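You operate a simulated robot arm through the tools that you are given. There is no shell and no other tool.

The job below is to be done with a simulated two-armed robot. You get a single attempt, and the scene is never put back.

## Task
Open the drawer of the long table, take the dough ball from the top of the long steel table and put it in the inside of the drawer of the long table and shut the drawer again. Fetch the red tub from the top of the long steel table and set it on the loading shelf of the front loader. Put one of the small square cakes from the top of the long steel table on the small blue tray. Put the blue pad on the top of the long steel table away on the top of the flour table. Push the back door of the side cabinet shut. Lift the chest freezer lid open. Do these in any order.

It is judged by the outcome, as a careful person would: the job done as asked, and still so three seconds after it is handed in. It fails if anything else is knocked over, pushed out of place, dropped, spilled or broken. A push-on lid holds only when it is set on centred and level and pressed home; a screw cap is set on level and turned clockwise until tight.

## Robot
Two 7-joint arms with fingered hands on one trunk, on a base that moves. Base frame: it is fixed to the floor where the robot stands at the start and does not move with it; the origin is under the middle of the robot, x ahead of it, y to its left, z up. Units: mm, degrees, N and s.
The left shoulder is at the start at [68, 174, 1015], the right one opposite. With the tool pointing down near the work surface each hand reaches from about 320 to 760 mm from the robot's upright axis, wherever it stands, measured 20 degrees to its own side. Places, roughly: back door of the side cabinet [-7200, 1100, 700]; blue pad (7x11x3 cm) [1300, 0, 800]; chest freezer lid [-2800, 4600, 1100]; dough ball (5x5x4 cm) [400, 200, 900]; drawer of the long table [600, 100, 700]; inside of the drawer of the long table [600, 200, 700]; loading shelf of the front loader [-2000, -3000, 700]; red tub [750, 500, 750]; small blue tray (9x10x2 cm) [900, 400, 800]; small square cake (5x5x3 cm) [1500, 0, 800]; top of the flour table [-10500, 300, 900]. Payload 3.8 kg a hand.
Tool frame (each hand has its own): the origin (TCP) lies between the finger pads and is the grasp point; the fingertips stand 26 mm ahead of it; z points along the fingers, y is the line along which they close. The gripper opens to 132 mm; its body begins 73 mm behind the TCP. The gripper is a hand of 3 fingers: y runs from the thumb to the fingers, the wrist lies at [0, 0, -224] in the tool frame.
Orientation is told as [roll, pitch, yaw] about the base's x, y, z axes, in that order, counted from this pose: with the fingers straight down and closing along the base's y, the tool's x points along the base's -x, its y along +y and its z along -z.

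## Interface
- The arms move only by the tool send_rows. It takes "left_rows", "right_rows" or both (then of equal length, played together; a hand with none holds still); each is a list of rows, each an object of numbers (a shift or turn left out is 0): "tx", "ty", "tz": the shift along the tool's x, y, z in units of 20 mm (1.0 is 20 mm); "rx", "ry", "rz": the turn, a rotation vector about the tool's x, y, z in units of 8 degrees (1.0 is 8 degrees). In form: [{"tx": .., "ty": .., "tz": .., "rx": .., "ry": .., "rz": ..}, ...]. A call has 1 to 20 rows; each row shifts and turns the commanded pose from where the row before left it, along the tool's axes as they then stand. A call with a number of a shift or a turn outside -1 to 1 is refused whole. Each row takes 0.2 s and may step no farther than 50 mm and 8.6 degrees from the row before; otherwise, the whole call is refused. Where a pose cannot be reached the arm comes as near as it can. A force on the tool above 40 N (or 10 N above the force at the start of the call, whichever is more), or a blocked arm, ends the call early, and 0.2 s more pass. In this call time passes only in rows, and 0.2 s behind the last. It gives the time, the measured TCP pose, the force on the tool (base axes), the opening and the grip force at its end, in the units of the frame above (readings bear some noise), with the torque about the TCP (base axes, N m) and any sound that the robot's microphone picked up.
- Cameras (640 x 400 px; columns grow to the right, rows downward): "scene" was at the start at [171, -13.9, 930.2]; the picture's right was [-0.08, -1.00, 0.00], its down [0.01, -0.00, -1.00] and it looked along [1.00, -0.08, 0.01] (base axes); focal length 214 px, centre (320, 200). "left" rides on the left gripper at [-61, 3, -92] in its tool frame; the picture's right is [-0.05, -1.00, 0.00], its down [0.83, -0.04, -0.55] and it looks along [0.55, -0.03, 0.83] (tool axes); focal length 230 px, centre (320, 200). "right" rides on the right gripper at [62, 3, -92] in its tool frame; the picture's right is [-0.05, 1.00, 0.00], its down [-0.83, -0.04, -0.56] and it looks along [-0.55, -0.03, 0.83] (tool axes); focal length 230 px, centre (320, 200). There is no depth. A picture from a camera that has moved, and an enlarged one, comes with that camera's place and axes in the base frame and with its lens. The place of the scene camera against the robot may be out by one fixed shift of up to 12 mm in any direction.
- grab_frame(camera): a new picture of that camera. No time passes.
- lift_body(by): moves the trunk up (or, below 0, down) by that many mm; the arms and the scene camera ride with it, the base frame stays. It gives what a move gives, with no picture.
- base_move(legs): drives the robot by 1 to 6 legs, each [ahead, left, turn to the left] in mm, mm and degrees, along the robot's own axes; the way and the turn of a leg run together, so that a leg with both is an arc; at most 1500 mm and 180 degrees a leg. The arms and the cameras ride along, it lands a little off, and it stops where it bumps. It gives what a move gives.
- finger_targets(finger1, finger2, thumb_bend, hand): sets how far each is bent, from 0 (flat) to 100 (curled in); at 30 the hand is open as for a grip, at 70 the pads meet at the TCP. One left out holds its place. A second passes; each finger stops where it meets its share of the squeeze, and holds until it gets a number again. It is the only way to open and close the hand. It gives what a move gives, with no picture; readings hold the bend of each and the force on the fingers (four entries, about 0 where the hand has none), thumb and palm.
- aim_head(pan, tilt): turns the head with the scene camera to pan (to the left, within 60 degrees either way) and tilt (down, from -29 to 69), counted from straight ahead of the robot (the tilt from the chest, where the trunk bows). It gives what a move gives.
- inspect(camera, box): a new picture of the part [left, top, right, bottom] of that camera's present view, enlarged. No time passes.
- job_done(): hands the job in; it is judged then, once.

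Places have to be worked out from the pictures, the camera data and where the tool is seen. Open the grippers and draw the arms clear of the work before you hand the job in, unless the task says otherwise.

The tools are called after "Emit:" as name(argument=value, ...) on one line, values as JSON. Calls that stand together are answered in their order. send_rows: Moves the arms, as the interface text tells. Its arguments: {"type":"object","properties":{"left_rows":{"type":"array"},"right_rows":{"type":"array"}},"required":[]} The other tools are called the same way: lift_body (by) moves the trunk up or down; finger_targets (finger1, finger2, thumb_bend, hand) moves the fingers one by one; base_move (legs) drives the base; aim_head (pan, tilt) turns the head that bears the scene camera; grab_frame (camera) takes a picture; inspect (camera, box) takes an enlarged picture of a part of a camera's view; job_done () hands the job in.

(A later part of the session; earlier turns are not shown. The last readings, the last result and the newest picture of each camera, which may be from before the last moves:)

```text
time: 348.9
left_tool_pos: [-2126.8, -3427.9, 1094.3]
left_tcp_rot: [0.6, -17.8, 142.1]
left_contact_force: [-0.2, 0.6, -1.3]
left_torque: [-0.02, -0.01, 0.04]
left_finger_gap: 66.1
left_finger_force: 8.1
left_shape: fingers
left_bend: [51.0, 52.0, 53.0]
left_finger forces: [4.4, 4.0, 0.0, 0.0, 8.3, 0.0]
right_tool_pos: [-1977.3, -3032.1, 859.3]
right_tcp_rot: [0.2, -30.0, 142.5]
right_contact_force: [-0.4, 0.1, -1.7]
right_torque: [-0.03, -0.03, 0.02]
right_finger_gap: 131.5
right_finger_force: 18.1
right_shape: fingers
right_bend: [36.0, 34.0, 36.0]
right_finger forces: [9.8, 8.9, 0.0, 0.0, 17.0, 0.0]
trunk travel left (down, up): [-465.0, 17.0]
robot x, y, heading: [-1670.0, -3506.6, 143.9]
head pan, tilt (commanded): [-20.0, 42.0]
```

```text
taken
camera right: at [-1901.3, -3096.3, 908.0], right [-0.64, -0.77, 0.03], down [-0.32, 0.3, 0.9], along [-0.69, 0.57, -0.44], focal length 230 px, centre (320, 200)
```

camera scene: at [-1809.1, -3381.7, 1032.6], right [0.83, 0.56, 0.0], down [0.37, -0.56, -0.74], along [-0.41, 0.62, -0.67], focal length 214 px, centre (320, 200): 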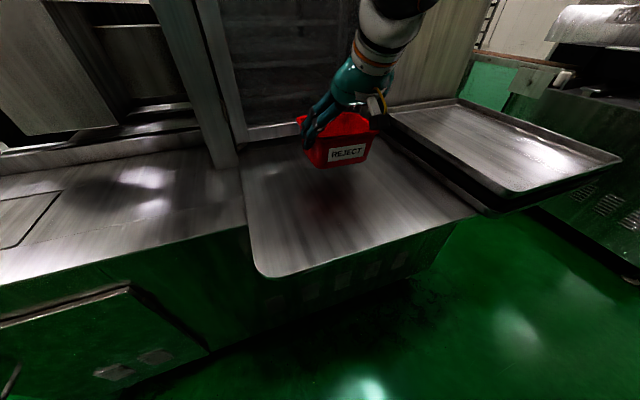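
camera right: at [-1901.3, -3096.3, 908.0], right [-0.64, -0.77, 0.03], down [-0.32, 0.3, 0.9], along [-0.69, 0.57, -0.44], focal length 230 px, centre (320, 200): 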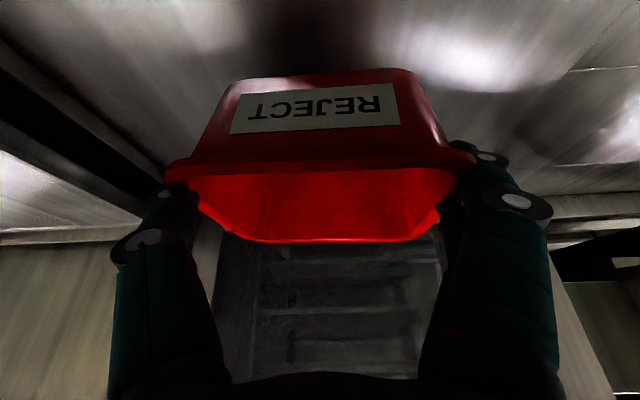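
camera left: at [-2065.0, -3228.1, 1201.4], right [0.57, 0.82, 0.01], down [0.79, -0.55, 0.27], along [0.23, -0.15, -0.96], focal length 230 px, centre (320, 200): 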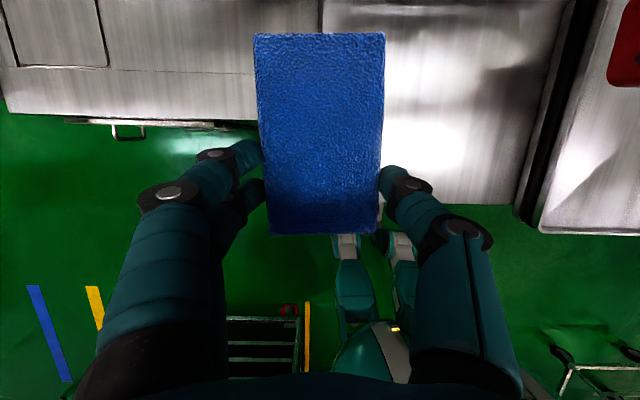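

Still no contact. I lower on in small steps until the tub touches the shelf.

Emit:
send_rows(right_rows=[{"tx": 0.25, "tz": 0.433}])

Emit:
send_rows(right_rows=[{"tx": 0.15, "tz": 0.26}])

Emit:
send_rows(right_rows=[{"tx": 0.125, "tz": 0.2165}])

Emit:
inspect(camera="scene", box=[230, 80, 450, 260])

```text
time: 349.3
left_tool_pos: [-2126.1, -3426.4, 1094.6]
left_tcp_rot: [0.6, -17.8, 142.1]
left_contact_force: [0.5, 0.7, -1.3]
left_torque: [0.0, -0.02, 0.0]
left_finger_gap: 66.4
left_finger_force: 8.3
left_shape: fingers
left_bend: [51.0, 52.0, 53.0]
left_finger forces: [4.4, 3.9, 0.0, 0.0, 8.2, 0.0]
right_tool_pos: [-1978.5, -3033.5, 851.3]
right_tcp_rot: [0.2, -30.0, 142.5]
right_contact_force: [0.9, 0.4, -1.1]
right_torque: [-0.01, -0.03, 0.04]
right_finger_gap: 131.7
right_finger_force: 17.4
right_shape: fingers
right_bend: [36.0, 34.0, 36.0]
right_finger forces: [9.8, 8.9, 0.0, 0.1, 17.0, 0.0]
trunk travel left (down, up): [-465.0, 17.0]
robot x, y, heading: [-1671.3, -3508.6, 144.0]
head pan, tilt (commanded): [-20.0, 42.0]
```

```text
time: 349.7
left_tool_pos: [-2126.0, -3428.4, 1096.2]
left_tcp_rot: [0.7, -17.8, 142.1]
left_contact_force: [-0.3, -0.1, -1.0]
left_torque: [0.0, -0.03, -0.01]
left_finger_gap: 66.4
left_finger_force: 8.5
left_shape: fingers
left_bend: [51.0, 52.0, 53.0]
left_finger forces: [4.4, 4.0, 0.1, 0.1, 8.3, 0.1]
right_tool_pos: [-1976.4, -3033.1, 843.8]
right_tcp_rot: [0.1, -30.0, 142.5]
right_contact_force: [0.2, 0.2, -0.5]
right_torque: [0.0, -0.04, 0.02]
right_finger_gap: 131.7
right_finger_force: 17.8
right_shape: fingers
right_bend: [36.0, 34.0, 36.0]
right_finger forces: [9.8, 8.8, 0.0, 0.0, 17.1, 0.0]
trunk travel left (down, up): [-465.0, 17.0]
robot x, y, heading: [-1666.2, -3509.7, 144.0]
head pan, tilt (commanded): [-20.0, 42.0]
```

```text
time: 350.1
left_tool_pos: [-2126.4, -3428.9, 1096.4]
left_tcp_rot: [0.5, -17.7, 142.1]
left_contact_force: [1.2, 0.4, 0.2]
left_torque: [-0.02, -0.02, 0.01]
left_finger_gap: 66.2
left_finger_force: 8.2
left_shape: fingers
left_bend: [51.0, 52.0, 53.0]
left_finger forces: [4.5, 3.9, 0.0, 0.1, 8.3, 0.0]
right_tool_pos: [-1977.7, -3033.4, 838.3]
right_tcp_rot: [0.2, -30.0, 142.6]
right_contact_force: [-0.8, -0.1, -2.2]
right_torque: [-0.02, -0.07, -0.03]
right_finger_gap: 132.2
right_finger_force: 17.1
right_shape: fingers
right_bend: [36.0, 34.0, 36.0]
right_finger forces: [9.7, 8.8, 0.1, 0.0, 17.0, 0.0]
trunk travel left (down, up): [-465.0, 17.0]
robot x, y, heading: [-1665.6, -3504.7, 144.0]
head pan, tilt (commanded): [-20.0, 42.0]
```

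```text
2.22 times, centred on (340, 170) of scene
camera zoom: at [-1809.0, -3381.8, 1032.6], right [0.83, 0.56, 0.0], down [0.37, -0.56, -0.74], along [-0.41, 0.62, -0.67], focal length 477 px, centre (276, 267)
```

zoom: 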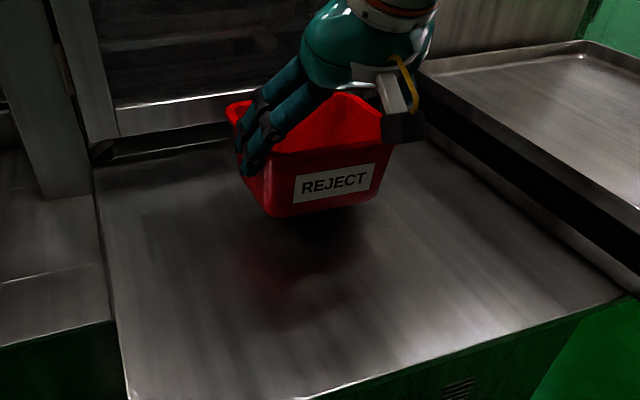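

The shadow shows the tub still some 50 mm above the shelf, so its top is nearer z≈700. I keep lowering in 10 mm steps with force checks.

Emit:
send_rows(right_rows=[{"tx": 0.25, "tz": 0.433}, {"tx": 0.25, "tz": 0.433}])

Emit:
send_rows(right_rows=[{"tx": 0.25, "tz": 0.433}])

Emit:
send_rows(right_rows=[{"tx": 0.2, "tz": 0.346}])

Emit:
inspect(camera="scene", box=[230, 80, 450, 260])

```text
time: 350.7
left_tool_pos: [-2127.5, -3427.6, 1093.7]
left_tcp_rot: [0.5, -17.8, 142.1]
left_contact_force: [0.3, 0.2, 0.1]
left_torque: [-0.01, 0.02, -0.01]
left_finger_gap: 66.3
left_finger_force: 8.2
left_shape: fingers
left_bend: [51.0, 52.0, 53.0]
left_finger forces: [4.4, 3.8, 0.0, 0.0, 8.3, 0.0]
right_tool_pos: [-1977.4, -3034.0, 818.8]
right_tcp_rot: [0.1, -30.0, 142.5]
right_contact_force: [-0.8, -0.6, -1.7]
right_torque: [-0.01, -0.07, -0.01]
right_finger_gap: 131.8
right_finger_force: 17.8
right_shape: fingers
right_bend: [36.0, 34.0, 36.0]
right_finger forces: [9.7, 8.7, 0.0, 0.0, 16.9, 0.0]
trunk travel left (down, up): [-465.0, 17.0]
robot x, y, heading: [-1669.8, -3513.2, 143.9]
head pan, tilt (commanded): [-20.0, 42.0]
```

```text
time: 351.1
left_tool_pos: [-2126.2, -3428.6, 1097.3]
left_tcp_rot: [0.6, -18.1, 142.0]
left_contact_force: [0.2, -0.7, -0.5]
left_torque: [0.0, -0.01, 0.0]
left_finger_gap: 66.4
left_finger_force: 8.5
left_shape: fingers
left_bend: [51.0, 52.0, 53.0]
left_finger forces: [4.4, 3.9, 0.1, 0.1, 8.4, 0.0]
right_tool_pos: [-1976.4, -3031.6, 812.8]
right_tcp_rot: [0.1, -30.2, 142.5]
right_contact_force: [-0.5, -0.5, 7.1]
right_torque: [0.3, -0.23, -0.08]
right_finger_gap: 131.9
right_finger_force: 19.6
right_shape: fingers
right_bend: [36.0, 34.0, 36.0]
right_finger forces: [10.2, 9.0, 0.1, 0.0, 19.1, 0.1]
trunk travel left (down, up): [-465.0, 17.0]
robot x, y, heading: [-1669.4, -3507.3, 143.6]
head pan, tilt (commanded): [-20.0, 42.0]
```

```text
time: 351.5
left_tool_pos: [-2124.8, -3431.1, 1098.0]
left_tcp_rot: [0.4, -18.3, 142.0]
left_contact_force: [0.5, 0.3, 0.1]
left_torque: [0.01, -0.04, 0.04]
left_finger_gap: 66.3
left_finger_force: 8.3
left_shape: fingers
left_bend: [51.0, 52.0, 53.0]
left_finger forces: [4.5, 3.9, 0.0, 0.0, 8.3, 0.0]
right_tool_pos: [-1977.6, -3033.1, 808.3]
right_tcp_rot: [0.1, -30.8, 142.6]
right_contact_force: [1.2, -5.3, 27.3]
right_torque: [1.08, -0.88, -0.08]
right_finger_gap: 132.4
right_finger_force: 21.2
right_shape: fingers
right_bend: [36.0, 34.0, 36.0]
right_finger forces: [10.9, 8.9, 0.1, 0.0, 23.0, 0.1]
trunk travel left (down, up): [-465.0, 17.0]
robot x, y, heading: [-1663.0, -3508.9, 143.6]
head pan, tilt (commanded): [-20.0, 42.0]
```

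```text
2.22 times, centred on (340, 170) of scene
camera zoom: at [-1807.7, -3384.5, 1034.0], right [0.83, 0.56, 0.0], down [0.37, -0.55, -0.74], along [-0.41, 0.62, -0.67], focal length 477 px, centre (276, 267)
```

zoom: 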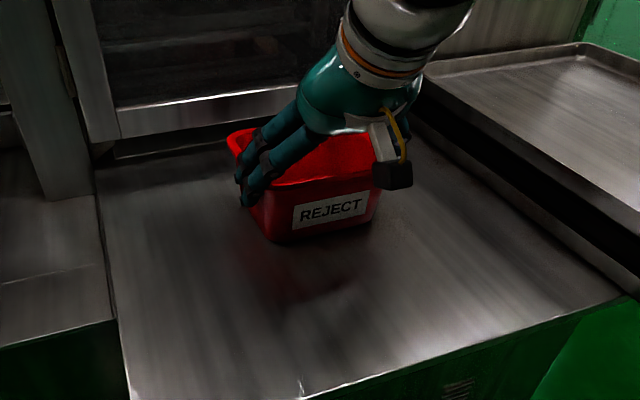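

The tub touches, with the contact on its right edge, so it hangs slightly tilted sideways. I ease up a few millimetres and look at its tilt before releasing.

Emit:
send_rows(right_rows=[{"tx": -0.1, "tz": -0.173}])

Emit:
aim_head(pan=-30, tilt=30)

Emit:
inspect(camera="scene", box=[200, 60, 440, 230])

Emit:
grab_frame(camera="right")

```text
time: 351.9
left_tool_pos: [-2126.1, -3430.0, 1096.5]
left_tcp_rot: [0.6, -18.0, 142.0]
left_contact_force: [1.1, 0.1, 0.1]
left_torque: [-0.01, -0.01, -0.01]
left_finger_gap: 66.3
left_finger_force: 8.1
left_shape: fingers
left_bend: [51.0, 52.0, 53.0]
left_finger forces: [4.4, 3.8, 0.1, 0.0, 8.3, 0.1]
right_tool_pos: [-1978.4, -3033.2, 808.6]
right_tcp_rot: [0.1, -30.5, 142.6]
right_contact_force: [-3.5, -4.4, 24.5]
right_torque: [0.94, -0.76, 0.05]
right_finger_gap: 132.7
right_finger_force: 22.1
right_shape: fingers
right_bend: [36.0, 34.0, 36.0]
right_finger forces: [11.4, 9.6, 0.0, 0.0, 23.2, 0.0]
trunk travel left (down, up): [-465.0, 17.0]
robot x, y, heading: [-1669.1, -3505.5, 143.9]
head pan, tilt (commanded): [-20.0, 42.0]
```

```text
time: 352.6
left_tool_pos: [-2125.6, -3429.8, 1095.8]
left_tcp_rot: [0.6, -18.0, 142.1]
left_contact_force: [-0.6, 0.1, 0.3]
left_torque: [-0.02, -0.01, -0.01]
left_finger_gap: 66.5
left_finger_force: 8.5
left_shape: fingers
left_bend: [51.0, 52.0, 53.0]
left_finger forces: [4.4, 3.9, 0.0, 0.0, 8.2, 0.0]
right_tool_pos: [-1979.4, -3033.9, 807.1]
right_tcp_rot: [0.1, -30.3, 142.5]
right_contact_force: [-3.6, -4.2, 25.3]
right_torque: [0.93, -0.71, 0.13]
right_finger_gap: 133.0
right_finger_force: 21.8
right_shape: fingers
right_bend: [36.0, 34.0, 36.0]
right_finger forces: [11.7, 10.0, 0.1, 0.0, 23.0, 0.0]
trunk travel left (down, up): [-465.0, 17.0]
robot x, y, heading: [-1670.6, -3508.7, 143.7]
head pan, tilt (commanded): [-30.0, 30.0]
```

```text
2.35 times, centred on (320, 145) of scene
camera zoom: at [-1798.5, -3370.6, 1051.4], right [0.91, 0.4, 0.0], down [0.2, -0.46, -0.87], along [-0.35, 0.79, -0.5], focal length 505 px, centre (320, 329)
```

zoom: 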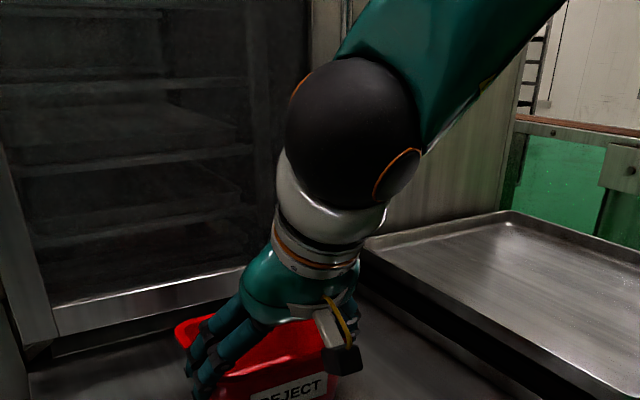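

```text
taken
camera right: at [-1900.6, -3097.6, 856.3], right [-0.64, -0.77, 0.03], down [-0.32, 0.3, 0.9], along [-0.7, 0.57, -0.44], focal length 230 px, centre (320, 200)
```

right: 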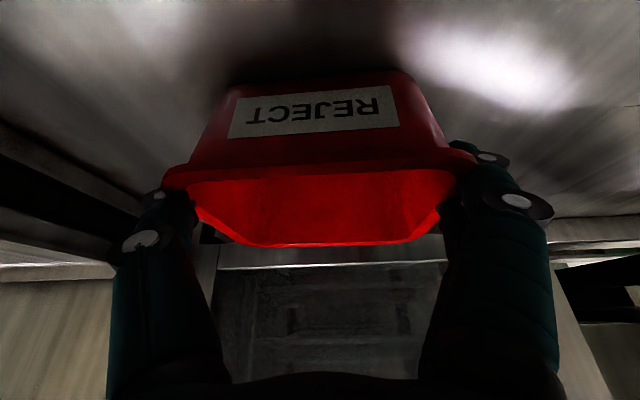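

I relieve the pressure a bit more and then open the hand slowly.

Emit:
send_rows(right_rows=[{"tx": -0.15, "tz": -0.26}])

Emit:
finger_targets(hand="right", finger1=31, finger2=30, thumb_bend=32)

Emit:
finger_targets(hand="right", finger1=20, finger2=20, thumb_bend=20)

Emit:
grab_frame(camera="right")

Emit:
aim_head(pan=-20, tilt=42)

Emit:
inspect(camera="scene", box=[230, 80, 450, 260])

```text
time: 353.0
left_tool_pos: [-2125.7, -3428.4, 1094.6]
left_tcp_rot: [0.6, -17.9, 142.1]
left_contact_force: [-0.5, 0.0, -0.8]
left_torque: [-0.04, 0.0, 0.0]
left_finger_gap: 66.5
left_finger_force: 8.3
left_shape: fingers
left_bend: [51.0, 52.0, 53.0]
left_finger forces: [4.4, 4.0, 0.0, 0.1, 8.3, 0.1]
right_tool_pos: [-1975.5, -3032.6, 809.9]
right_tcp_rot: [0.1, -29.9, 142.5]
right_contact_force: [-3.9, -0.5, 12.3]
right_torque: [0.54, -0.35, 0.11]
right_finger_gap: 132.5
right_finger_force: 19.8
right_shape: fingers
right_bend: [36.0, 34.0, 36.0]
right_finger forces: [10.4, 9.3, 0.0, 0.1, 20.0, 0.0]
trunk travel left (down, up): [-465.0, 17.0]
robot x, y, heading: [-1671.1, -3508.1, 144.1]
head pan, tilt (commanded): [-30.0, 30.0]
```

```text
time: 354.0
left_tool_pos: [-2126.8, -3428.3, 1096.2]
left_tcp_rot: [0.6, -17.8, 142.1]
left_contact_force: [0.7, -0.4, -0.5]
left_torque: [-0.03, 0.02, 0.01]
left_finger_gap: 66.3
left_finger_force: 8.2
left_shape: fingers
left_bend: [51.0, 52.0, 53.0]
left_finger forces: [4.4, 3.8, 0.0, 0.1, 8.3, 0.1]
right_tool_pos: [-1975.7, -3033.9, 810.6]
right_tcp_rot: [0.1, -30.0, 142.6]
right_contact_force: [-0.1, 0.9, -0.7]
right_torque: [0.01, -0.07, 0.0]
right_finger_gap: 137.1
right_finger_force: 3.8
right_shape: fingers
right_bend: [29.0, 29.0, 31.0]
right_finger forces: [2.7, 0.3, 0.0, 0.0, 3.7, 0.0]
trunk travel left (down, up): [-465.0, 17.0]
robot x, y, heading: [-1668.0, -3509.2, 144.0]
head pan, tilt (commanded): [-30.0, 30.0]
```

```text
time: 355.0
left_tool_pos: [-2127.2, -3426.6, 1095.1]
left_tcp_rot: [0.7, -17.8, 142.1]
left_contact_force: [-1.0, 0.1, -0.4]
left_torque: [-0.02, -0.01, 0.01]
left_finger_gap: 66.5
left_finger_force: 8.5
left_shape: fingers
left_bend: [51.0, 52.0, 53.0]
left_finger forces: [4.5, 3.9, 0.1, 0.1, 8.3, 0.0]
right_tool_pos: [-1976.8, -3032.8, 810.9]
right_tcp_rot: [0.0, -30.1, 142.5]
right_contact_force: [0.1, -0.1, -0.1]
right_torque: [-0.02, -0.05, 0.01]
right_finger_gap: 154.6
right_finger_force: 0.1
right_shape: fingers
right_bend: [20.0, 20.0, 20.0]
right_finger forces: [0.0, 0.0, 0.0, 0.0, 0.0, 0.0]
trunk travel left (down, up): [-465.0, 17.0]
robot x, y, heading: [-1667.5, -3505.7, 143.6]
head pan, tilt (commanded): [-30.0, 30.0]
```

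```text
taken
camera right: at [-1899.5, -3096.6, 859.0], right [-0.64, -0.77, 0.03], down [-0.32, 0.3, 0.9], along [-0.69, 0.57, -0.44], focal length 230 px, centre (320, 200)
```

right: 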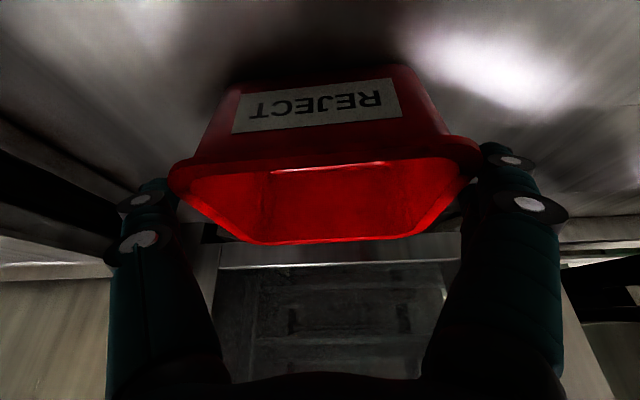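

```text
time: 355.8
left_tool_pos: [-2125.5, -3428.1, 1094.8]
left_tcp_rot: [0.6, -17.8, 142.1]
left_contact_force: [0.4, 0.3, -0.3]
left_torque: [-0.01, -0.03, 0.01]
left_finger_gap: 66.1
left_finger_force: 8.3
left_shape: fingers
left_bend: [51.0, 52.0, 53.0]
left_finger forces: [4.5, 3.9, 0.0, 0.0, 8.3, 0.1]
right_tool_pos: [-1976.0, -3032.7, 811.7]
right_tcp_rot: [0.0, -30.1, 142.4]
right_contact_force: [-0.9, -0.9, 0.3]
right_torque: [-0.02, -0.02, -0.01]
right_finger_gap: 155.0
right_finger_force: 0.0
right_shape: fingers
right_bend: [20.0, 20.0, 20.0]
right_finger forces: [0.0, 0.1, 0.0, 0.1, 0.1, 0.1]
trunk travel left (down, up): [-465.0, 17.0]
robot x, y, heading: [-1670.6, -3507.6, 143.7]
head pan, tilt (commanded): [-20.0, 42.0]
```

```text
2.22 times, centred on (340, 170) of scene
camera zoom: at [-1808.9, -3382.0, 1032.8], right [0.83, 0.56, 0.0], down [0.37, -0.56, -0.74], along [-0.41, 0.62, -0.67], focal length 477 px, centre (276, 267)
```

zoom: 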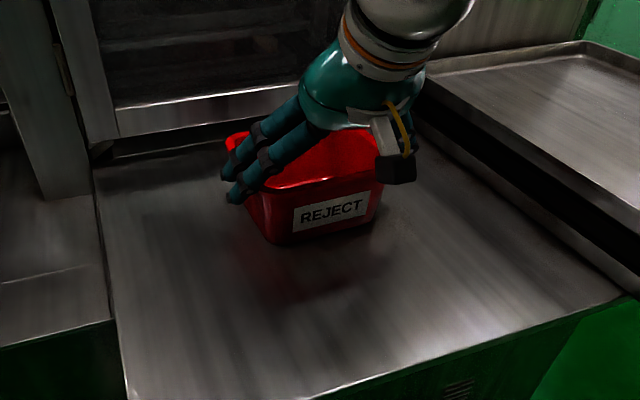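

The tub stands on the shelf and the hand is free. I raise the hand straight up out of it.

Emit:
send_rows(right_rows=[{"tx": -0.25, "tz": -0.433}, {"tx": -0.5, "tz": -0.866}, {"tx": -0.5, "tz": -0.866}, {"tx": -0.5, "tz": -0.866}, {"tx": -0.5, "tz": -0.866}, {"tx": -0.5, "tz": -0.866}, {"tx": -0.5, "tz": -0.866}, {"tx": -0.5, "tz": -0.866}])

Emit:
grab_frame(camera="scene")

Emit:
grab_frame(camera="right")

```text
time: 357.6
left_tool_pos: [-2124.8, -3429.8, 1095.8]
left_tcp_rot: [0.7, -18.0, 142.1]
left_contact_force: [-0.8, 0.4, -0.9]
left_torque: [0.0, -0.04, 0.01]
left_finger_gap: 66.1
left_finger_force: 7.9
left_shape: fingers
left_bend: [51.0, 52.0, 53.0]
left_finger forces: [4.5, 3.9, 0.1, 0.1, 8.3, 0.1]
right_tool_pos: [-1976.3, -3034.2, 965.2]
right_tcp_rot: [0.0, -30.0, 142.4]
right_contact_force: [-0.6, 0.3, 0.9]
right_torque: [0.04, 0.0, 0.02]
right_finger_gap: 154.7
right_finger_force: 0.1
right_shape: fingers
right_bend: [20.0, 20.0, 20.0]
right_finger forces: [0.0, 0.0, 0.0, 0.0, 0.0, 0.0]
trunk travel left (down, up): [-465.0, 17.0]
robot x, y, heading: [-1668.1, -3506.9, 144.0]
head pan, tilt (commanded): [-20.0, 42.0]
```

```text
taken
camera scene: at [-1808.9, -3382.7, 1032.9], right [0.83, 0.56, 0.0], down [0.37, -0.56, -0.74], along [-0.41, 0.62, -0.67], focal length 214 px, centre (320, 200)
```

scene: 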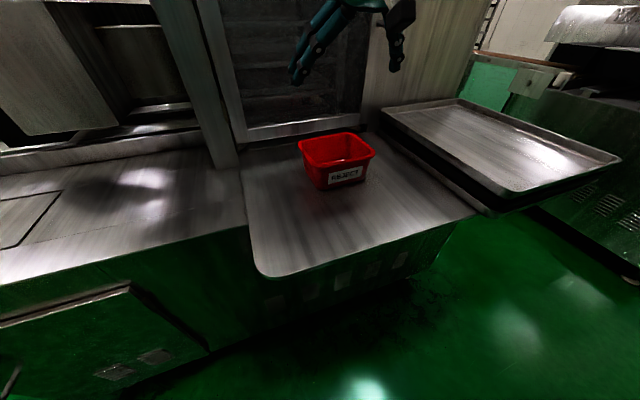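

```text
taken
camera right: at [-1899.4, -3097.7, 1012.0], right [-0.64, -0.77, 0.03], down [-0.32, 0.3, 0.9], along [-0.69, 0.57, -0.44], focal length 230 px, centre (320, 200)
```

right: 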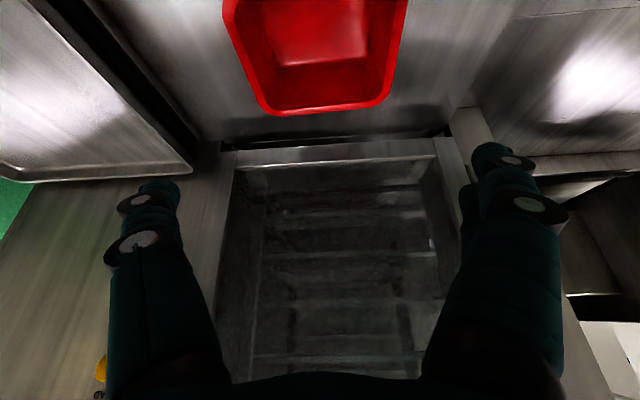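

The tub stands well on the loading shelf. Before choosing the way to the flour table I look around to the left from here.

Emit:
base_move(legs=[[-280, 0, 0]])

Emit:
aim_head(pan=55, tilt=10)

Emit:
grab_frame(camera="scene")

```text
time: 359.4
left_tool_pos: [-1945.9, -3560.5, 1095.1]
left_tcp_rot: [0.6, -18.0, 142.2]
left_contact_force: [0.0, 0.7, -0.1]
left_torque: [-0.02, -0.03, -0.02]
left_finger_gap: 66.3
left_finger_force: 8.3
left_shape: fingers
left_bend: [51.0, 52.0, 53.0]
left_finger forces: [4.4, 3.8, 0.0, 0.0, 8.2, 0.1]
right_tool_pos: [-1798.3, -3164.3, 963.2]
right_tcp_rot: [0.1, -30.1, 142.7]
right_contact_force: [-0.9, 0.6, -0.7]
right_torque: [0.01, -0.02, 0.01]
right_finger_gap: 154.7
right_finger_force: 0.1
right_shape: fingers
right_bend: [20.0, 20.0, 20.0]
right_finger forces: [0.0, 0.0, 0.0, 0.0, 0.0, 0.1]
trunk travel left (down, up): [-465.0, 17.0]
robot x, y, heading: [-1487.5, -3637.7, 143.9]
head pan, tilt (commanded): [-20.0, 42.0]
stopped in leg 1: the robot was blocked; the commanded pose is now the measured one
```

```text
time: 360.9
left_tool_pos: [-1945.9, -3559.3, 1096.1]
left_tcp_rot: [0.5, -17.8, 142.2]
left_contact_force: [-0.1, -0.9, 0.0]
left_torque: [-0.01, -0.03, -0.03]
left_finger_gap: 66.0
left_finger_force: 8.5
left_shape: fingers
left_bend: [51.0, 52.0, 53.0]
left_finger forces: [4.5, 3.9, 0.1, 0.0, 8.3, 0.1]
right_tool_pos: [-1797.8, -3165.6, 965.0]
right_tcp_rot: [0.1, -30.1, 142.7]
right_contact_force: [0.0, 0.4, -0.4]
right_torque: [0.01, 0.01, 0.02]
right_finger_gap: 154.9
right_finger_force: 0.0
right_shape: fingers
right_bend: [20.0, 20.0, 20.0]
right_finger forces: [0.0, 0.0, 0.0, 0.0, 0.0, 0.0]
trunk travel left (down, up): [-465.0, 17.0]
robot x, y, heading: [-1485.9, -3638.3, 143.9]
head pan, tilt (commanded): [55.0, 10.0]
```

```text
taken
camera scene: at [-1669.7, -3612.5, 1083.3], right [-0.32, 0.95, 0.0], down [0.16, 0.06, -0.98], along [-0.93, -0.32, -0.17], focal length 214 px, centre (320, 200)
```

scene: 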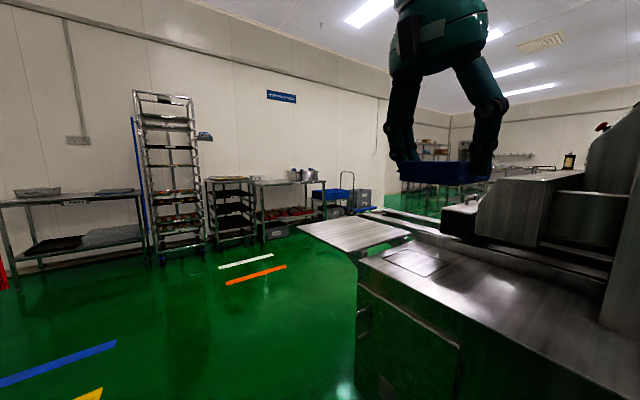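

Reversing, my rear touched something behind (a rack), so I move forward again at once, and zoom into the view toward the west.

Emit:
base_move(legs=[[60, 0, 0]])

Emit:
inspect(camera="scene", box=[180, 120, 540, 300])

```text
time: 361.8
left_tool_pos: [-1994.6, -3523.9, 1095.6]
left_tcp_rot: [0.6, -17.9, 142.2]
left_contact_force: [-0.2, 0.2, 0.7]
left_torque: [0.01, -0.01, -0.04]
left_finger_gap: 66.4
left_finger_force: 8.0
left_shape: fingers
left_bend: [51.0, 52.0, 53.0]
left_finger forces: [4.3, 3.9, 0.1, 0.0, 8.3, 0.0]
right_tool_pos: [-1847.5, -3130.3, 963.8]
right_tcp_rot: [0.1, -30.1, 142.8]
right_contact_force: [-0.4, 0.5, 0.2]
right_torque: [-0.01, -0.02, -0.02]
right_finger_gap: 155.0
right_finger_force: 0.0
right_shape: fingers
right_bend: [20.0, 20.0, 20.0]
right_finger forces: [0.0, 0.1, 0.1, 0.1, 0.0, 0.0]
trunk travel left (down, up): [-465.0, 17.0]
robot x, y, heading: [-1536.1, -3601.6, 144.2]
head pan, tilt (commanded): [55.0, 10.0]
```

```text
1.78 times, centred on (360, 210) of scene
camera zoom: at [-1718.8, -3577.1, 1083.5], right [-0.33, 0.95, 0.0], down [0.16, 0.06, -0.98], along [-0.93, -0.32, -0.17], focal length 381 px, centre (249, 182)
```

zoom: 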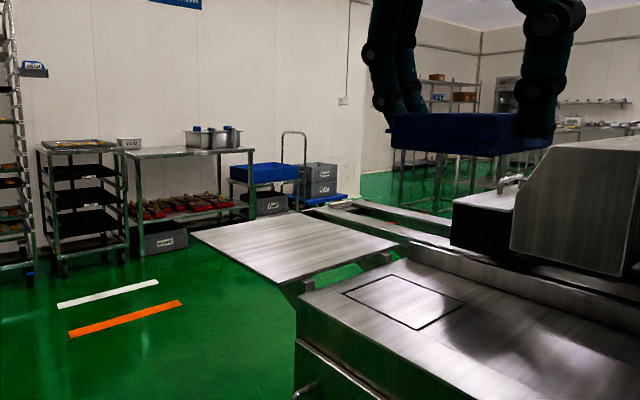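

The western passage looks narrow, so I take the known way back. I turn to face up the lane and move over to its middle, clear of the racks.

Emit:
base_move(legs=[[130, 0, 0], [0, 0, -90], [430, 0, 0], [0, -225, 0]])

Emit:
aim_head(pan=0, tilt=18)

Emit:
grab_frame(camera="scene")

```text
time: 371.4
left_tool_pos: [-1124.0, -2855.6, 1095.4]
left_tcp_rot: [0.5, -17.9, 51.6]
left_contact_force: [0.2, -0.5, 0.0]
left_torque: [0.04, 0.02, -0.04]
left_finger_gap: 66.2
left_finger_force: 7.8
left_shape: fingers
left_bend: [51.0, 52.0, 53.0]
left_finger forces: [4.3, 4.0, 0.0, 0.1, 8.4, 0.0]
right_tool_pos: [-731.6, -3008.2, 963.7]
right_tcp_rot: [0.0, -30.2, 52.0]
right_contact_force: [0.0, 0.5, -0.7]
right_torque: [-0.01, 0.01, -0.01]
right_finger_gap: 154.8
right_finger_force: 0.1
right_shape: fingers
right_bend: [20.0, 20.0, 20.0]
right_finger forces: [0.0, 0.0, 0.0, 0.0, 0.0, 0.0]
trunk travel left (down, up): [-465.0, 17.0]
robot x, y, heading: [-1206.5, -3314.0, 53.3]
head pan, tilt (commanded): [55.0, 10.0]
```

```text
time: 372.6
left_tool_pos: [-1123.7, -2857.2, 1096.3]
left_tcp_rot: [0.7, -17.9, 51.6]
left_contact_force: [0.2, 0.3, -0.1]
left_torque: [-0.06, 0.01, 0.01]
left_finger_gap: 66.5
left_finger_force: 7.9
left_shape: fingers
left_bend: [51.0, 52.0, 53.0]
left_finger forces: [4.4, 4.1, 0.1, 0.1, 8.3, 0.0]
right_tool_pos: [-732.4, -3006.4, 965.4]
right_tcp_rot: [0.1, -30.1, 52.1]
right_contact_force: [1.1, -0.4, -0.9]
right_torque: [0.0, -0.01, 0.01]
right_finger_gap: 154.8
right_finger_force: 0.2
right_shape: fingers
right_bend: [20.0, 20.0, 20.0]
right_finger forces: [0.0, 0.0, 0.0, 0.1, 0.0, 0.0]
trunk travel left (down, up): [-465.0, 17.0]
robot x, y, heading: [-1208.4, -3313.9, 53.6]
head pan, tilt (commanded): [0.0, 18.0]
```

```text
taken
camera scene: at [-1095.5, -3158.4, 1070.3], right [0.8, -0.6, 0.0], down [-0.18, -0.25, -0.95], along [0.57, 0.76, -0.31], focal length 214 px, centre (320, 200)
```

scene: 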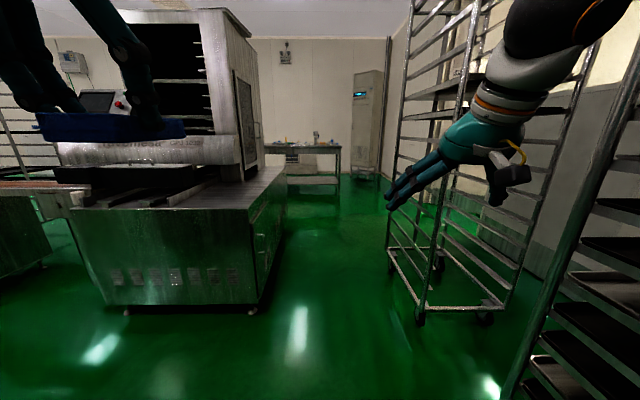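

The lane ahead is clear. I drive up it to the table aisle, turn left and follow that aisle westward.

Emit:
base_move(legs=[[0, 0, 0.7], [1500, 0, 0], [1500, 0, 0], [100, 0, 0], [0, 0, 90], [1500, 0, 0]])

Emit:
grab_frame(camera="scene")

```text
time: 399.1
left_tool_pos: [-1105.1, 181.9, 1094.9]
left_tcp_rot: [0.6, -17.9, 143.1]
left_contact_force: [-0.5, 0.0, -0.4]
left_torque: [0.02, -0.02, 0.04]
left_finger_gap: 66.6
left_finger_force: 8.5
left_shape: fingers
left_bend: [51.0, 52.0, 53.0]
left_finger forces: [4.3, 4.0, 0.0, 0.0, 8.2, 0.0]
right_tool_pos: [-963.7, 578.4, 964.4]
right_tcp_rot: [0.0, -30.1, 143.7]
right_contact_force: [-0.2, 0.1, 0.4]
right_torque: [-0.01, -0.01, 0.01]
right_finger_gap: 155.0
right_finger_force: 0.0
right_shape: fingers
right_bend: [20.0, 20.0, 20.0]
right_finger forces: [0.0, 0.0, 0.0, 0.0, 0.0, 0.0]
trunk travel left (down, up): [-465.0, 17.0]
robot x, y, heading: [-646.2, 110.1, 144.9]
head pan, tilt (commanded): [0.0, 18.0]
```

```text
taken
camera scene: at [-817.9, 219.3, 1070.3], right [0.57, 0.82, 0.0], down [0.25, -0.18, -0.95], along [-0.78, 0.55, -0.31], focal length 214 px, centre (320, 200)
```

scene: 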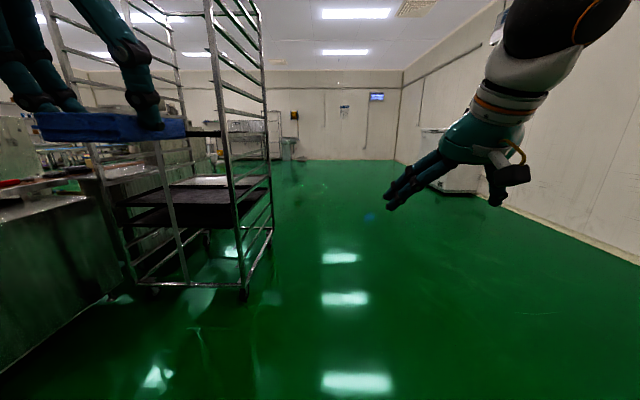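

Open floor lies ahead to the right of the wheeled rack. I pass it with clearance, then turn to face west.

Emit:
base_move(legs=[[0, -200, 0], [1500, 0, 0], [250, 0, 35]])

Emit:
grab_frame(camera="scene")

```text
time: 410.1
left_tool_pos: [-2398.6, 907.8, 1096.1]
left_tcp_rot: [0.5, -17.9, -177.8]
left_contact_force: [0.1, 0.3, -1.2]
left_torque: [0.03, -0.01, -0.01]
left_finger_gap: 66.3
left_finger_force: 8.5
left_shape: fingers
left_bend: [51.0, 52.0, 53.0]
left_finger forces: [4.3, 3.9, 0.0, 0.0, 8.4, 0.1]
right_tool_pos: [-2539.2, 1304.1, 964.3]
right_tcp_rot: [0.1, -30.0, -177.3]
right_contact_force: [0.8, -0.3, 0.6]
right_torque: [0.02, -0.02, -0.02]
right_finger_gap: 155.1
right_finger_force: 0.1
right_shape: fingers
right_bend: [20.0, 20.0, 20.0]
right_finger forces: [0.0, 0.1, 0.0, 0.1, 0.0, 0.0]
trunk travel left (down, up): [-465.0, 17.0]
robot x, y, heading: [-1996.8, 1139.0, -176.0]
head pan, tilt (commanded): [0.0, 18.0]
```

```text
taken
camera scene: at [-2205.3, 1119.8, 1070.4], right [-0.07, 1.0, 0.0], down [0.31, 0.02, -0.95], along [-0.95, -0.07, -0.31], focal length 214 px, centre (320, 200)
```

scene: 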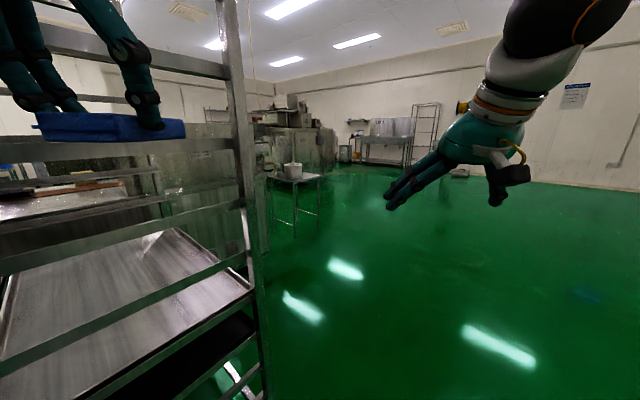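

The rack is close on my left, so I strafe right 400 mm before going west.

Emit:
base_move(legs=[[0, -420, 0], [0, 0, -4], [1500, 0, 0]])

Emit:
grab_frame(camera="scene")

```text
time: 421.9
left_tool_pos: [-3944.0, 1294.7, 1096.0]
left_tcp_rot: [0.6, -17.8, -178.5]
left_contact_force: [0.3, 0.5, 0.0]
left_torque: [0.0, -0.01, -0.01]
left_finger_gap: 66.5
left_finger_force: 8.1
left_shape: fingers
left_bend: [51.0, 52.0, 53.0]
left_finger forces: [4.3, 4.0, 0.0, 0.0, 8.3, 0.1]
right_tool_pos: [-4080.6, 1693.0, 965.5]
right_tcp_rot: [0.2, -30.1, -178.1]
right_contact_force: [0.0, 0.3, 0.0]
right_torque: [-0.02, -0.03, -0.01]
right_finger_gap: 154.8
right_finger_force: 0.0
right_shape: fingers
right_bend: [20.0, 20.0, 20.0]
right_finger forces: [0.0, 0.1, 0.1, 0.0, 0.1, 0.0]
trunk travel left (down, up): [-465.0, 17.0]
robot x, y, heading: [-3545.2, 1522.1, -177.0]
head pan, tilt (commanded): [0.0, 18.0]
```

```text
taken
camera scene: at [-3747.7, 1504.8, 1070.3], right [-0.06, 1.0, 0.0], down [0.31, 0.02, -0.95], along [-0.95, -0.05, -0.31], focal length 214 px, centre (320, 200)
```

scene: 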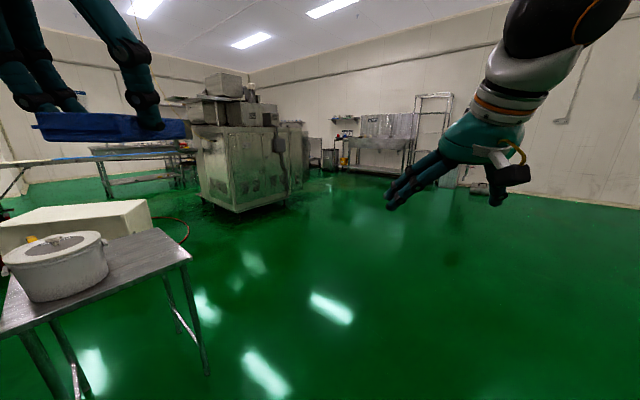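

I enlarge the view ahead to find the side cabinet and the way on.

Emit:
inspect(camera="scene", box=[160, 60, 480, 230])

```text
2.00 times, centred on (320, 145) of scene
camera zoom: at [-3747.7, 1504.8, 1070.3], right [-0.06, 1.0, 0.0], down [0.31, 0.02, -0.95], along [-0.95, -0.05, -0.31], focal length 429 px, centre (320, 310)
```

zoom: 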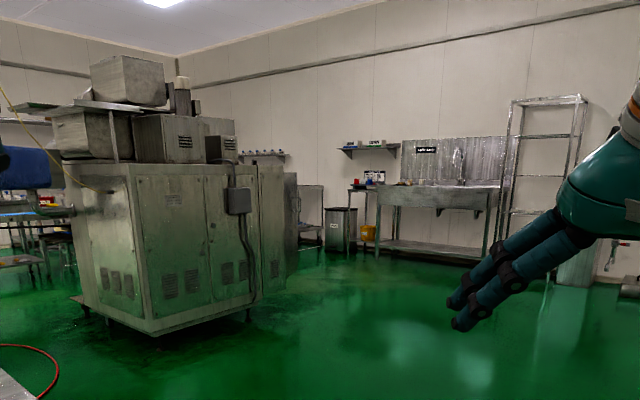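

The side cabinet stands ahead with a door panel standing open at its far right end; the flour table is behind it. I go on west, more to the right.

Emit:
base_move(legs=[[0, -330, -3], [1500, 0, 0]])

Emit:
aim_head(pan=15, tilt=15)

Emit:
grab_frame(camera="scene")

Emit:
inspect(camera="scene", box=[160, 60, 480, 260])

```text
time: 432.3
left_tool_pos: [-5455.9, 1666.1, 1094.9]
left_tcp_rot: [0.6, -17.9, 177.2]
left_contact_force: [0.0, -0.3, -1.1]
left_torque: [-0.01, 0.0, -0.01]
left_finger_gap: 66.4
left_finger_force: 8.7
left_shape: fingers
left_bend: [51.0, 52.0, 53.0]
left_finger forces: [4.3, 4.0, 0.0, 0.0, 8.4, 0.1]
right_tool_pos: [-5563.8, 2071.1, 963.2]
right_tcp_rot: [0.1, -30.1, 177.8]
right_contact_force: [0.1, 0.1, -0.8]
right_torque: [0.02, 0.01, -0.01]
right_finger_gap: 154.8
right_finger_force: 0.1
right_shape: fingers
right_bend: [20.0, 20.0, 20.0]
right_finger forces: [0.0, 0.0, 0.0, 0.0, 0.0, 0.0]
trunk travel left (down, up): [-465.0, 17.0]
robot x, y, heading: [-5040.3, 1863.1, 178.9]
head pan, tilt (commanded): [0.0, 18.0]
```

```text
time: 433.1
left_tool_pos: [-5455.2, 1665.7, 1096.0]
left_tcp_rot: [0.6, -17.9, 177.2]
left_contact_force: [0.0, 0.3, -0.3]
left_torque: [0.0, -0.02, -0.02]
left_finger_gap: 66.4
left_finger_force: 8.6
left_shape: fingers
left_bend: [51.0, 52.0, 53.0]
left_finger forces: [4.4, 4.1, 0.0, 0.0, 8.4, 0.0]
right_tool_pos: [-5562.8, 2072.9, 964.4]
right_tcp_rot: [0.1, -30.2, 177.9]
right_contact_force: [-0.9, -0.3, 0.0]
right_torque: [0.01, 0.01, 0.01]
right_finger_gap: 154.9
right_finger_force: 0.0
right_shape: fingers
right_bend: [20.0, 20.0, 20.0]
right_finger forces: [0.0, 0.0, 0.0, 0.0, 0.0, 0.1]
trunk travel left (down, up): [-465.0, 17.0]
robot x, y, heading: [-5037.4, 1861.6, 179.0]
head pan, tilt (commanded): [15.0, 15.0]
```

```text
taken
camera scene: at [-5241.9, 1836.0, 1075.2], right [-0.24, 0.97, 0.0], down [0.25, 0.06, -0.97], along [-0.94, -0.23, -0.26], focal length 214 px, centre (320, 200)
```

scene: 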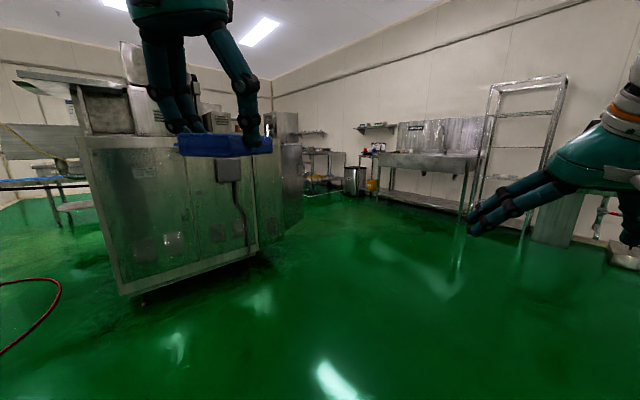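

```text
2.00 times, centred on (320, 160) of scene
camera zoom: at [-5241.9, 1836.0, 1075.2], right [-0.24, 0.97, 0.0], down [0.25, 0.06, -0.97], along [-0.94, -0.23, -0.26], focal length 429 px, centre (320, 280)
```

zoom: 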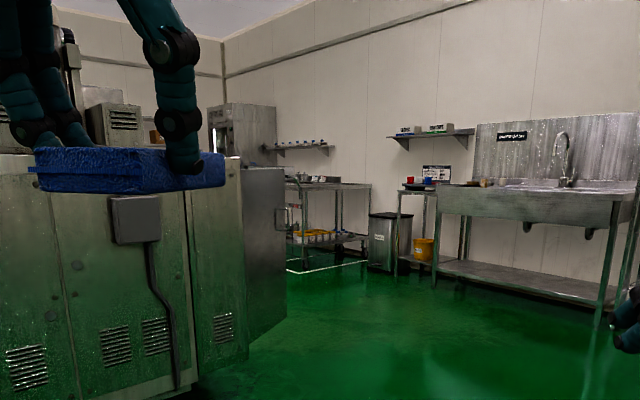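

The door panel at the right-rear end of the cabinet stands out. I go round that end to see it from behind.

Emit:
base_move(legs=[[0, -450, 0], [1500, 0, 0], [300, 0, 0]])

Emit:
aim_head(pan=45, tilt=15)

Emit:
grab_frame(camera="scene")

Emit:
inspect(camera="scene", box=[200, 60, 520, 260])

```text
time: 446.4
left_tool_pos: [-7251.6, 2236.5, 1095.1]
left_tcp_rot: [0.6, -17.8, 174.7]
left_contact_force: [0.7, -0.8, 0.2]
left_torque: [-0.01, 0.0, -0.03]
left_finger_gap: 66.0
left_finger_force: 8.4
left_shape: fingers
left_bend: [51.0, 52.0, 53.0]
left_finger forces: [4.3, 4.2, 0.1, 0.0, 8.3, 0.0]
right_tool_pos: [-7338.4, 2648.4, 964.2]
right_tcp_rot: [0.1, -30.1, 175.2]
right_contact_force: [-0.4, 0.8, -0.4]
right_torque: [-0.02, 0.02, 0.03]
right_finger_gap: 154.9
right_finger_force: 0.0
right_shape: fingers
right_bend: [20.0, 20.0, 20.0]
right_finger forces: [0.1, 0.0, 0.0, 0.0, 0.0, 0.0]
trunk travel left (down, up): [-465.0, 17.0]
robot x, y, heading: [-6822.1, 2412.4, 176.4]
head pan, tilt (commanded): [15.0, 15.0]
```

```text
time: 447.4
left_tool_pos: [-7251.0, 2234.9, 1095.9]
left_tcp_rot: [0.6, -17.8, 174.7]
left_contact_force: [0.2, 0.3, 0.2]
left_torque: [-0.03, -0.03, 0.0]
left_finger_gap: 66.1
left_finger_force: 8.0
left_shape: fingers
left_bend: [51.0, 52.0, 53.0]
left_finger forces: [4.3, 4.0, 0.0, 0.1, 8.2, 0.0]
right_tool_pos: [-7338.3, 2646.5, 965.4]
right_tcp_rot: [0.1, -30.1, 175.2]
right_contact_force: [-0.5, -0.2, 0.3]
right_torque: [0.02, -0.02, 0.01]
right_finger_gap: 154.9
right_finger_force: 0.0
right_shape: fingers
right_bend: [20.0, 20.0, 20.0]
right_finger forces: [0.0, 0.0, 0.1, 0.0, 0.0, 0.1]
trunk travel left (down, up): [-465.0, 17.0]
robot x, y, heading: [-6823.4, 2412.1, 176.4]
head pan, tilt (commanded): [45.0, 15.0]
```

```text
taken
camera scene: at [-7007.5, 2352.2, 1075.2], right [-0.66, 0.75, 0.0], down [0.19, 0.17, -0.97], along [-0.72, -0.64, -0.26], focal length 214 px, centre (320, 200)
```

scene: 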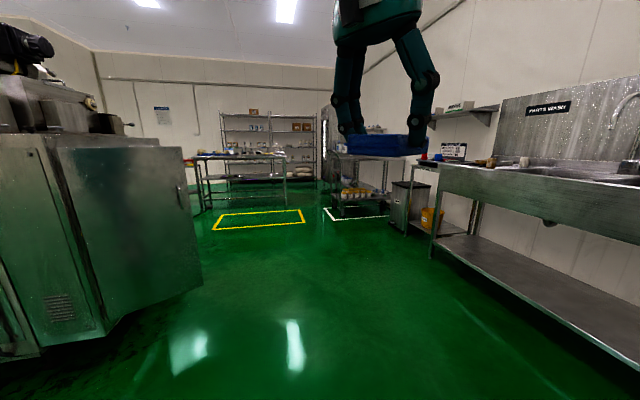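

```text
2.00 times, centred on (360, 160) of scene
camera zoom: at [-7007.5, 2352.2, 1075.2], right [-0.66, 0.75, 0.0], down [0.19, 0.17, -0.97], along [-0.72, -0.64, -0.26], focal length 429 px, centre (240, 280)
```

zoom: 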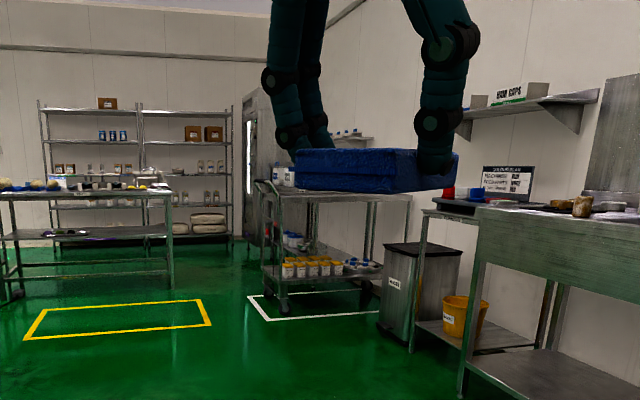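

I see the cabinet's end with a dark door panel at left. I enlarge that part.

Emit:
inspect(camera="scene", box=[0, 80, 320, 360])

Emit:
aim_head(pan=60, tilt=25)

Emit:
grab_frame(camera="scene")

```text
1.43 times, centred on (160, 220) of scene
camera zoom: at [-7007.5, 2352.2, 1075.2], right [-0.66, 0.75, 0.0], down [0.19, 0.17, -0.97], along [-0.72, -0.64, -0.26], focal length 306 px, centre (549, 171)
```

zoom: 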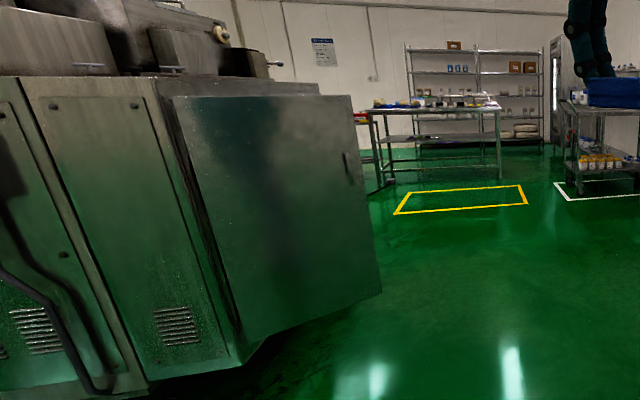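

```text
time: 448.1
left_tool_pos: [-7252.8, 2234.7, 1095.8]
left_tcp_rot: [0.7, -17.9, 174.7]
left_contact_force: [-0.6, 0.7, 0.2]
left_torque: [-0.03, 0.0, 0.03]
left_finger_gap: 66.3
left_finger_force: 8.4
left_shape: fingers
left_bend: [51.0, 52.0, 53.0]
left_finger forces: [4.3, 4.0, 0.1, 0.0, 8.3, 0.0]
right_tool_pos: [-7339.3, 2647.1, 965.8]
right_tcp_rot: [0.1, -30.1, 175.2]
right_contact_force: [-0.2, 0.0, 0.5]
right_torque: [0.0, -0.03, 0.02]
right_finger_gap: 154.7
right_finger_force: 0.2
right_shape: fingers
right_bend: [20.0, 20.0, 20.0]
right_finger forces: [0.0, 0.1, 0.0, 0.0, 0.0, 0.0]
trunk travel left (down, up): [-465.0, 17.0]
robot x, y, heading: [-6822.0, 2417.5, 176.4]
head pan, tilt (commanded): [60.0, 25.0]
```

```text
taken
camera scene: at [-6988.5, 2337.2, 1059.0], right [-0.83, 0.55, 0.0], down [0.23, 0.35, -0.91], along [-0.5, -0.76, -0.42], focal length 214 px, centre (320, 200)
```

scene: 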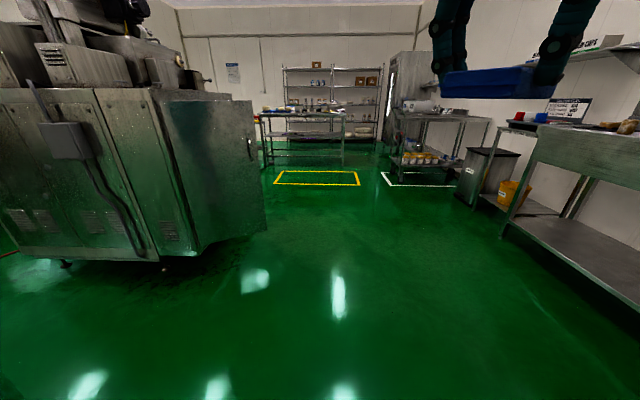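

The cabinet's end door is hinged at its front corner and stands open about 45°; it can be pushed from outside. I'll first deliver the pad. I head southwest toward the flour table, keeping clear of door and sink.

Emit:
base_move(legs=[[0, 0, 43.4], [1500, 0, 0], [900, 0, 0]])

Emit:
aim_head(pan=-10, tilt=15)

Emit:
grab_frame(camera="scene")

Emit:
inspect(camera="scene", box=[180, 60, 480, 260])

```text
time: 461.9
left_tool_pos: [-8808.6, 409.3, 1096.3]
left_tcp_rot: [0.5, -17.9, -140.5]
left_contact_force: [-0.5, 0.5, -0.5]
left_torque: [0.04, 0.0, -0.02]
left_finger_gap: 66.1
left_finger_force: 8.1
left_shape: fingers
left_bend: [51.0, 52.0, 53.0]
left_finger forces: [4.3, 3.9, 0.0, 0.1, 8.2, 0.0]
right_tool_pos: [-9160.7, 639.5, 963.6]
right_tcp_rot: [0.2, -30.2, -140.0]
right_contact_force: [0.3, 0.4, -0.4]
right_torque: [0.02, 0.02, 0.03]
right_finger_gap: 154.6
right_finger_force: 0.0
right_shape: fingers
right_bend: [20.0, 20.0, 20.0]
right_finger forces: [0.0, 0.0, 0.1, 0.0, 0.0, 0.0]
trunk travel left (down, up): [-465.0, 17.0]
robot x, y, heading: [-8628.7, 837.6, -138.8]
head pan, tilt (commanded): [60.0, 25.0]
```

```text
time: 463.3
left_tool_pos: [-8808.8, 408.1, 1096.8]
left_tcp_rot: [0.6, -17.9, -140.6]
left_contact_force: [0.0, -0.1, -1.0]
left_torque: [0.04, 0.01, 0.02]
left_finger_gap: 66.2
left_finger_force: 8.2
left_shape: fingers
left_bend: [51.0, 52.0, 53.0]
left_finger forces: [4.2, 4.0, 0.0, 0.0, 8.2, 0.0]
right_tool_pos: [-9160.3, 640.2, 963.6]
right_tcp_rot: [0.1, -30.2, -140.0]
right_contact_force: [0.1, 1.2, -0.1]
right_torque: [-0.02, 0.02, 0.05]
right_finger_gap: 155.0
right_finger_force: 0.0
right_shape: fingers
right_bend: [20.0, 20.0, 20.0]
right_finger forces: [0.0, 0.1, 0.1, 0.1, 0.0, 0.1]
trunk travel left (down, up): [-465.0, 17.0]
robot x, y, heading: [-8631.9, 841.1, -138.4]
head pan, tilt (commanded): [-10.0, 15.0]
```

```text
taken
camera scene: at [-8797.9, 712.3, 1075.2], right [-0.52, 0.85, 0.0], down [0.22, 0.13, -0.97], along [-0.82, -0.5, -0.26], focal length 214 px, centre (320, 200)
```

scene: 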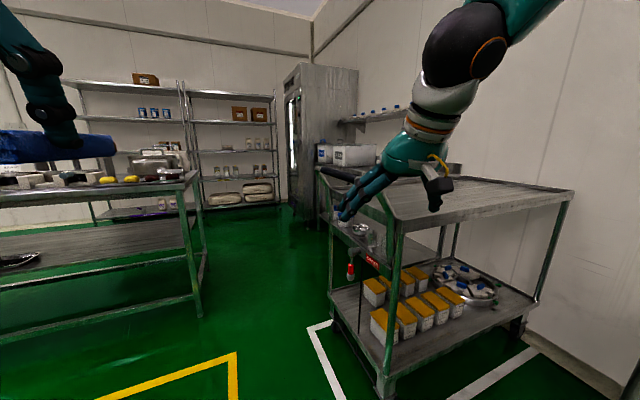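

```text
2.00 times, centred on (330, 160) of scene
camera zoom: at [-8797.9, 712.3, 1075.2], right [-0.52, 0.85, 0.0], down [0.22, 0.13, -0.97], along [-0.82, -0.5, -0.26], focal length 429 px, centre (300, 280)
```

zoom: 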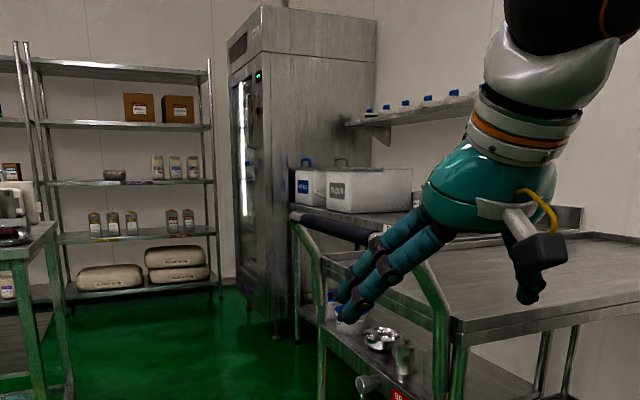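

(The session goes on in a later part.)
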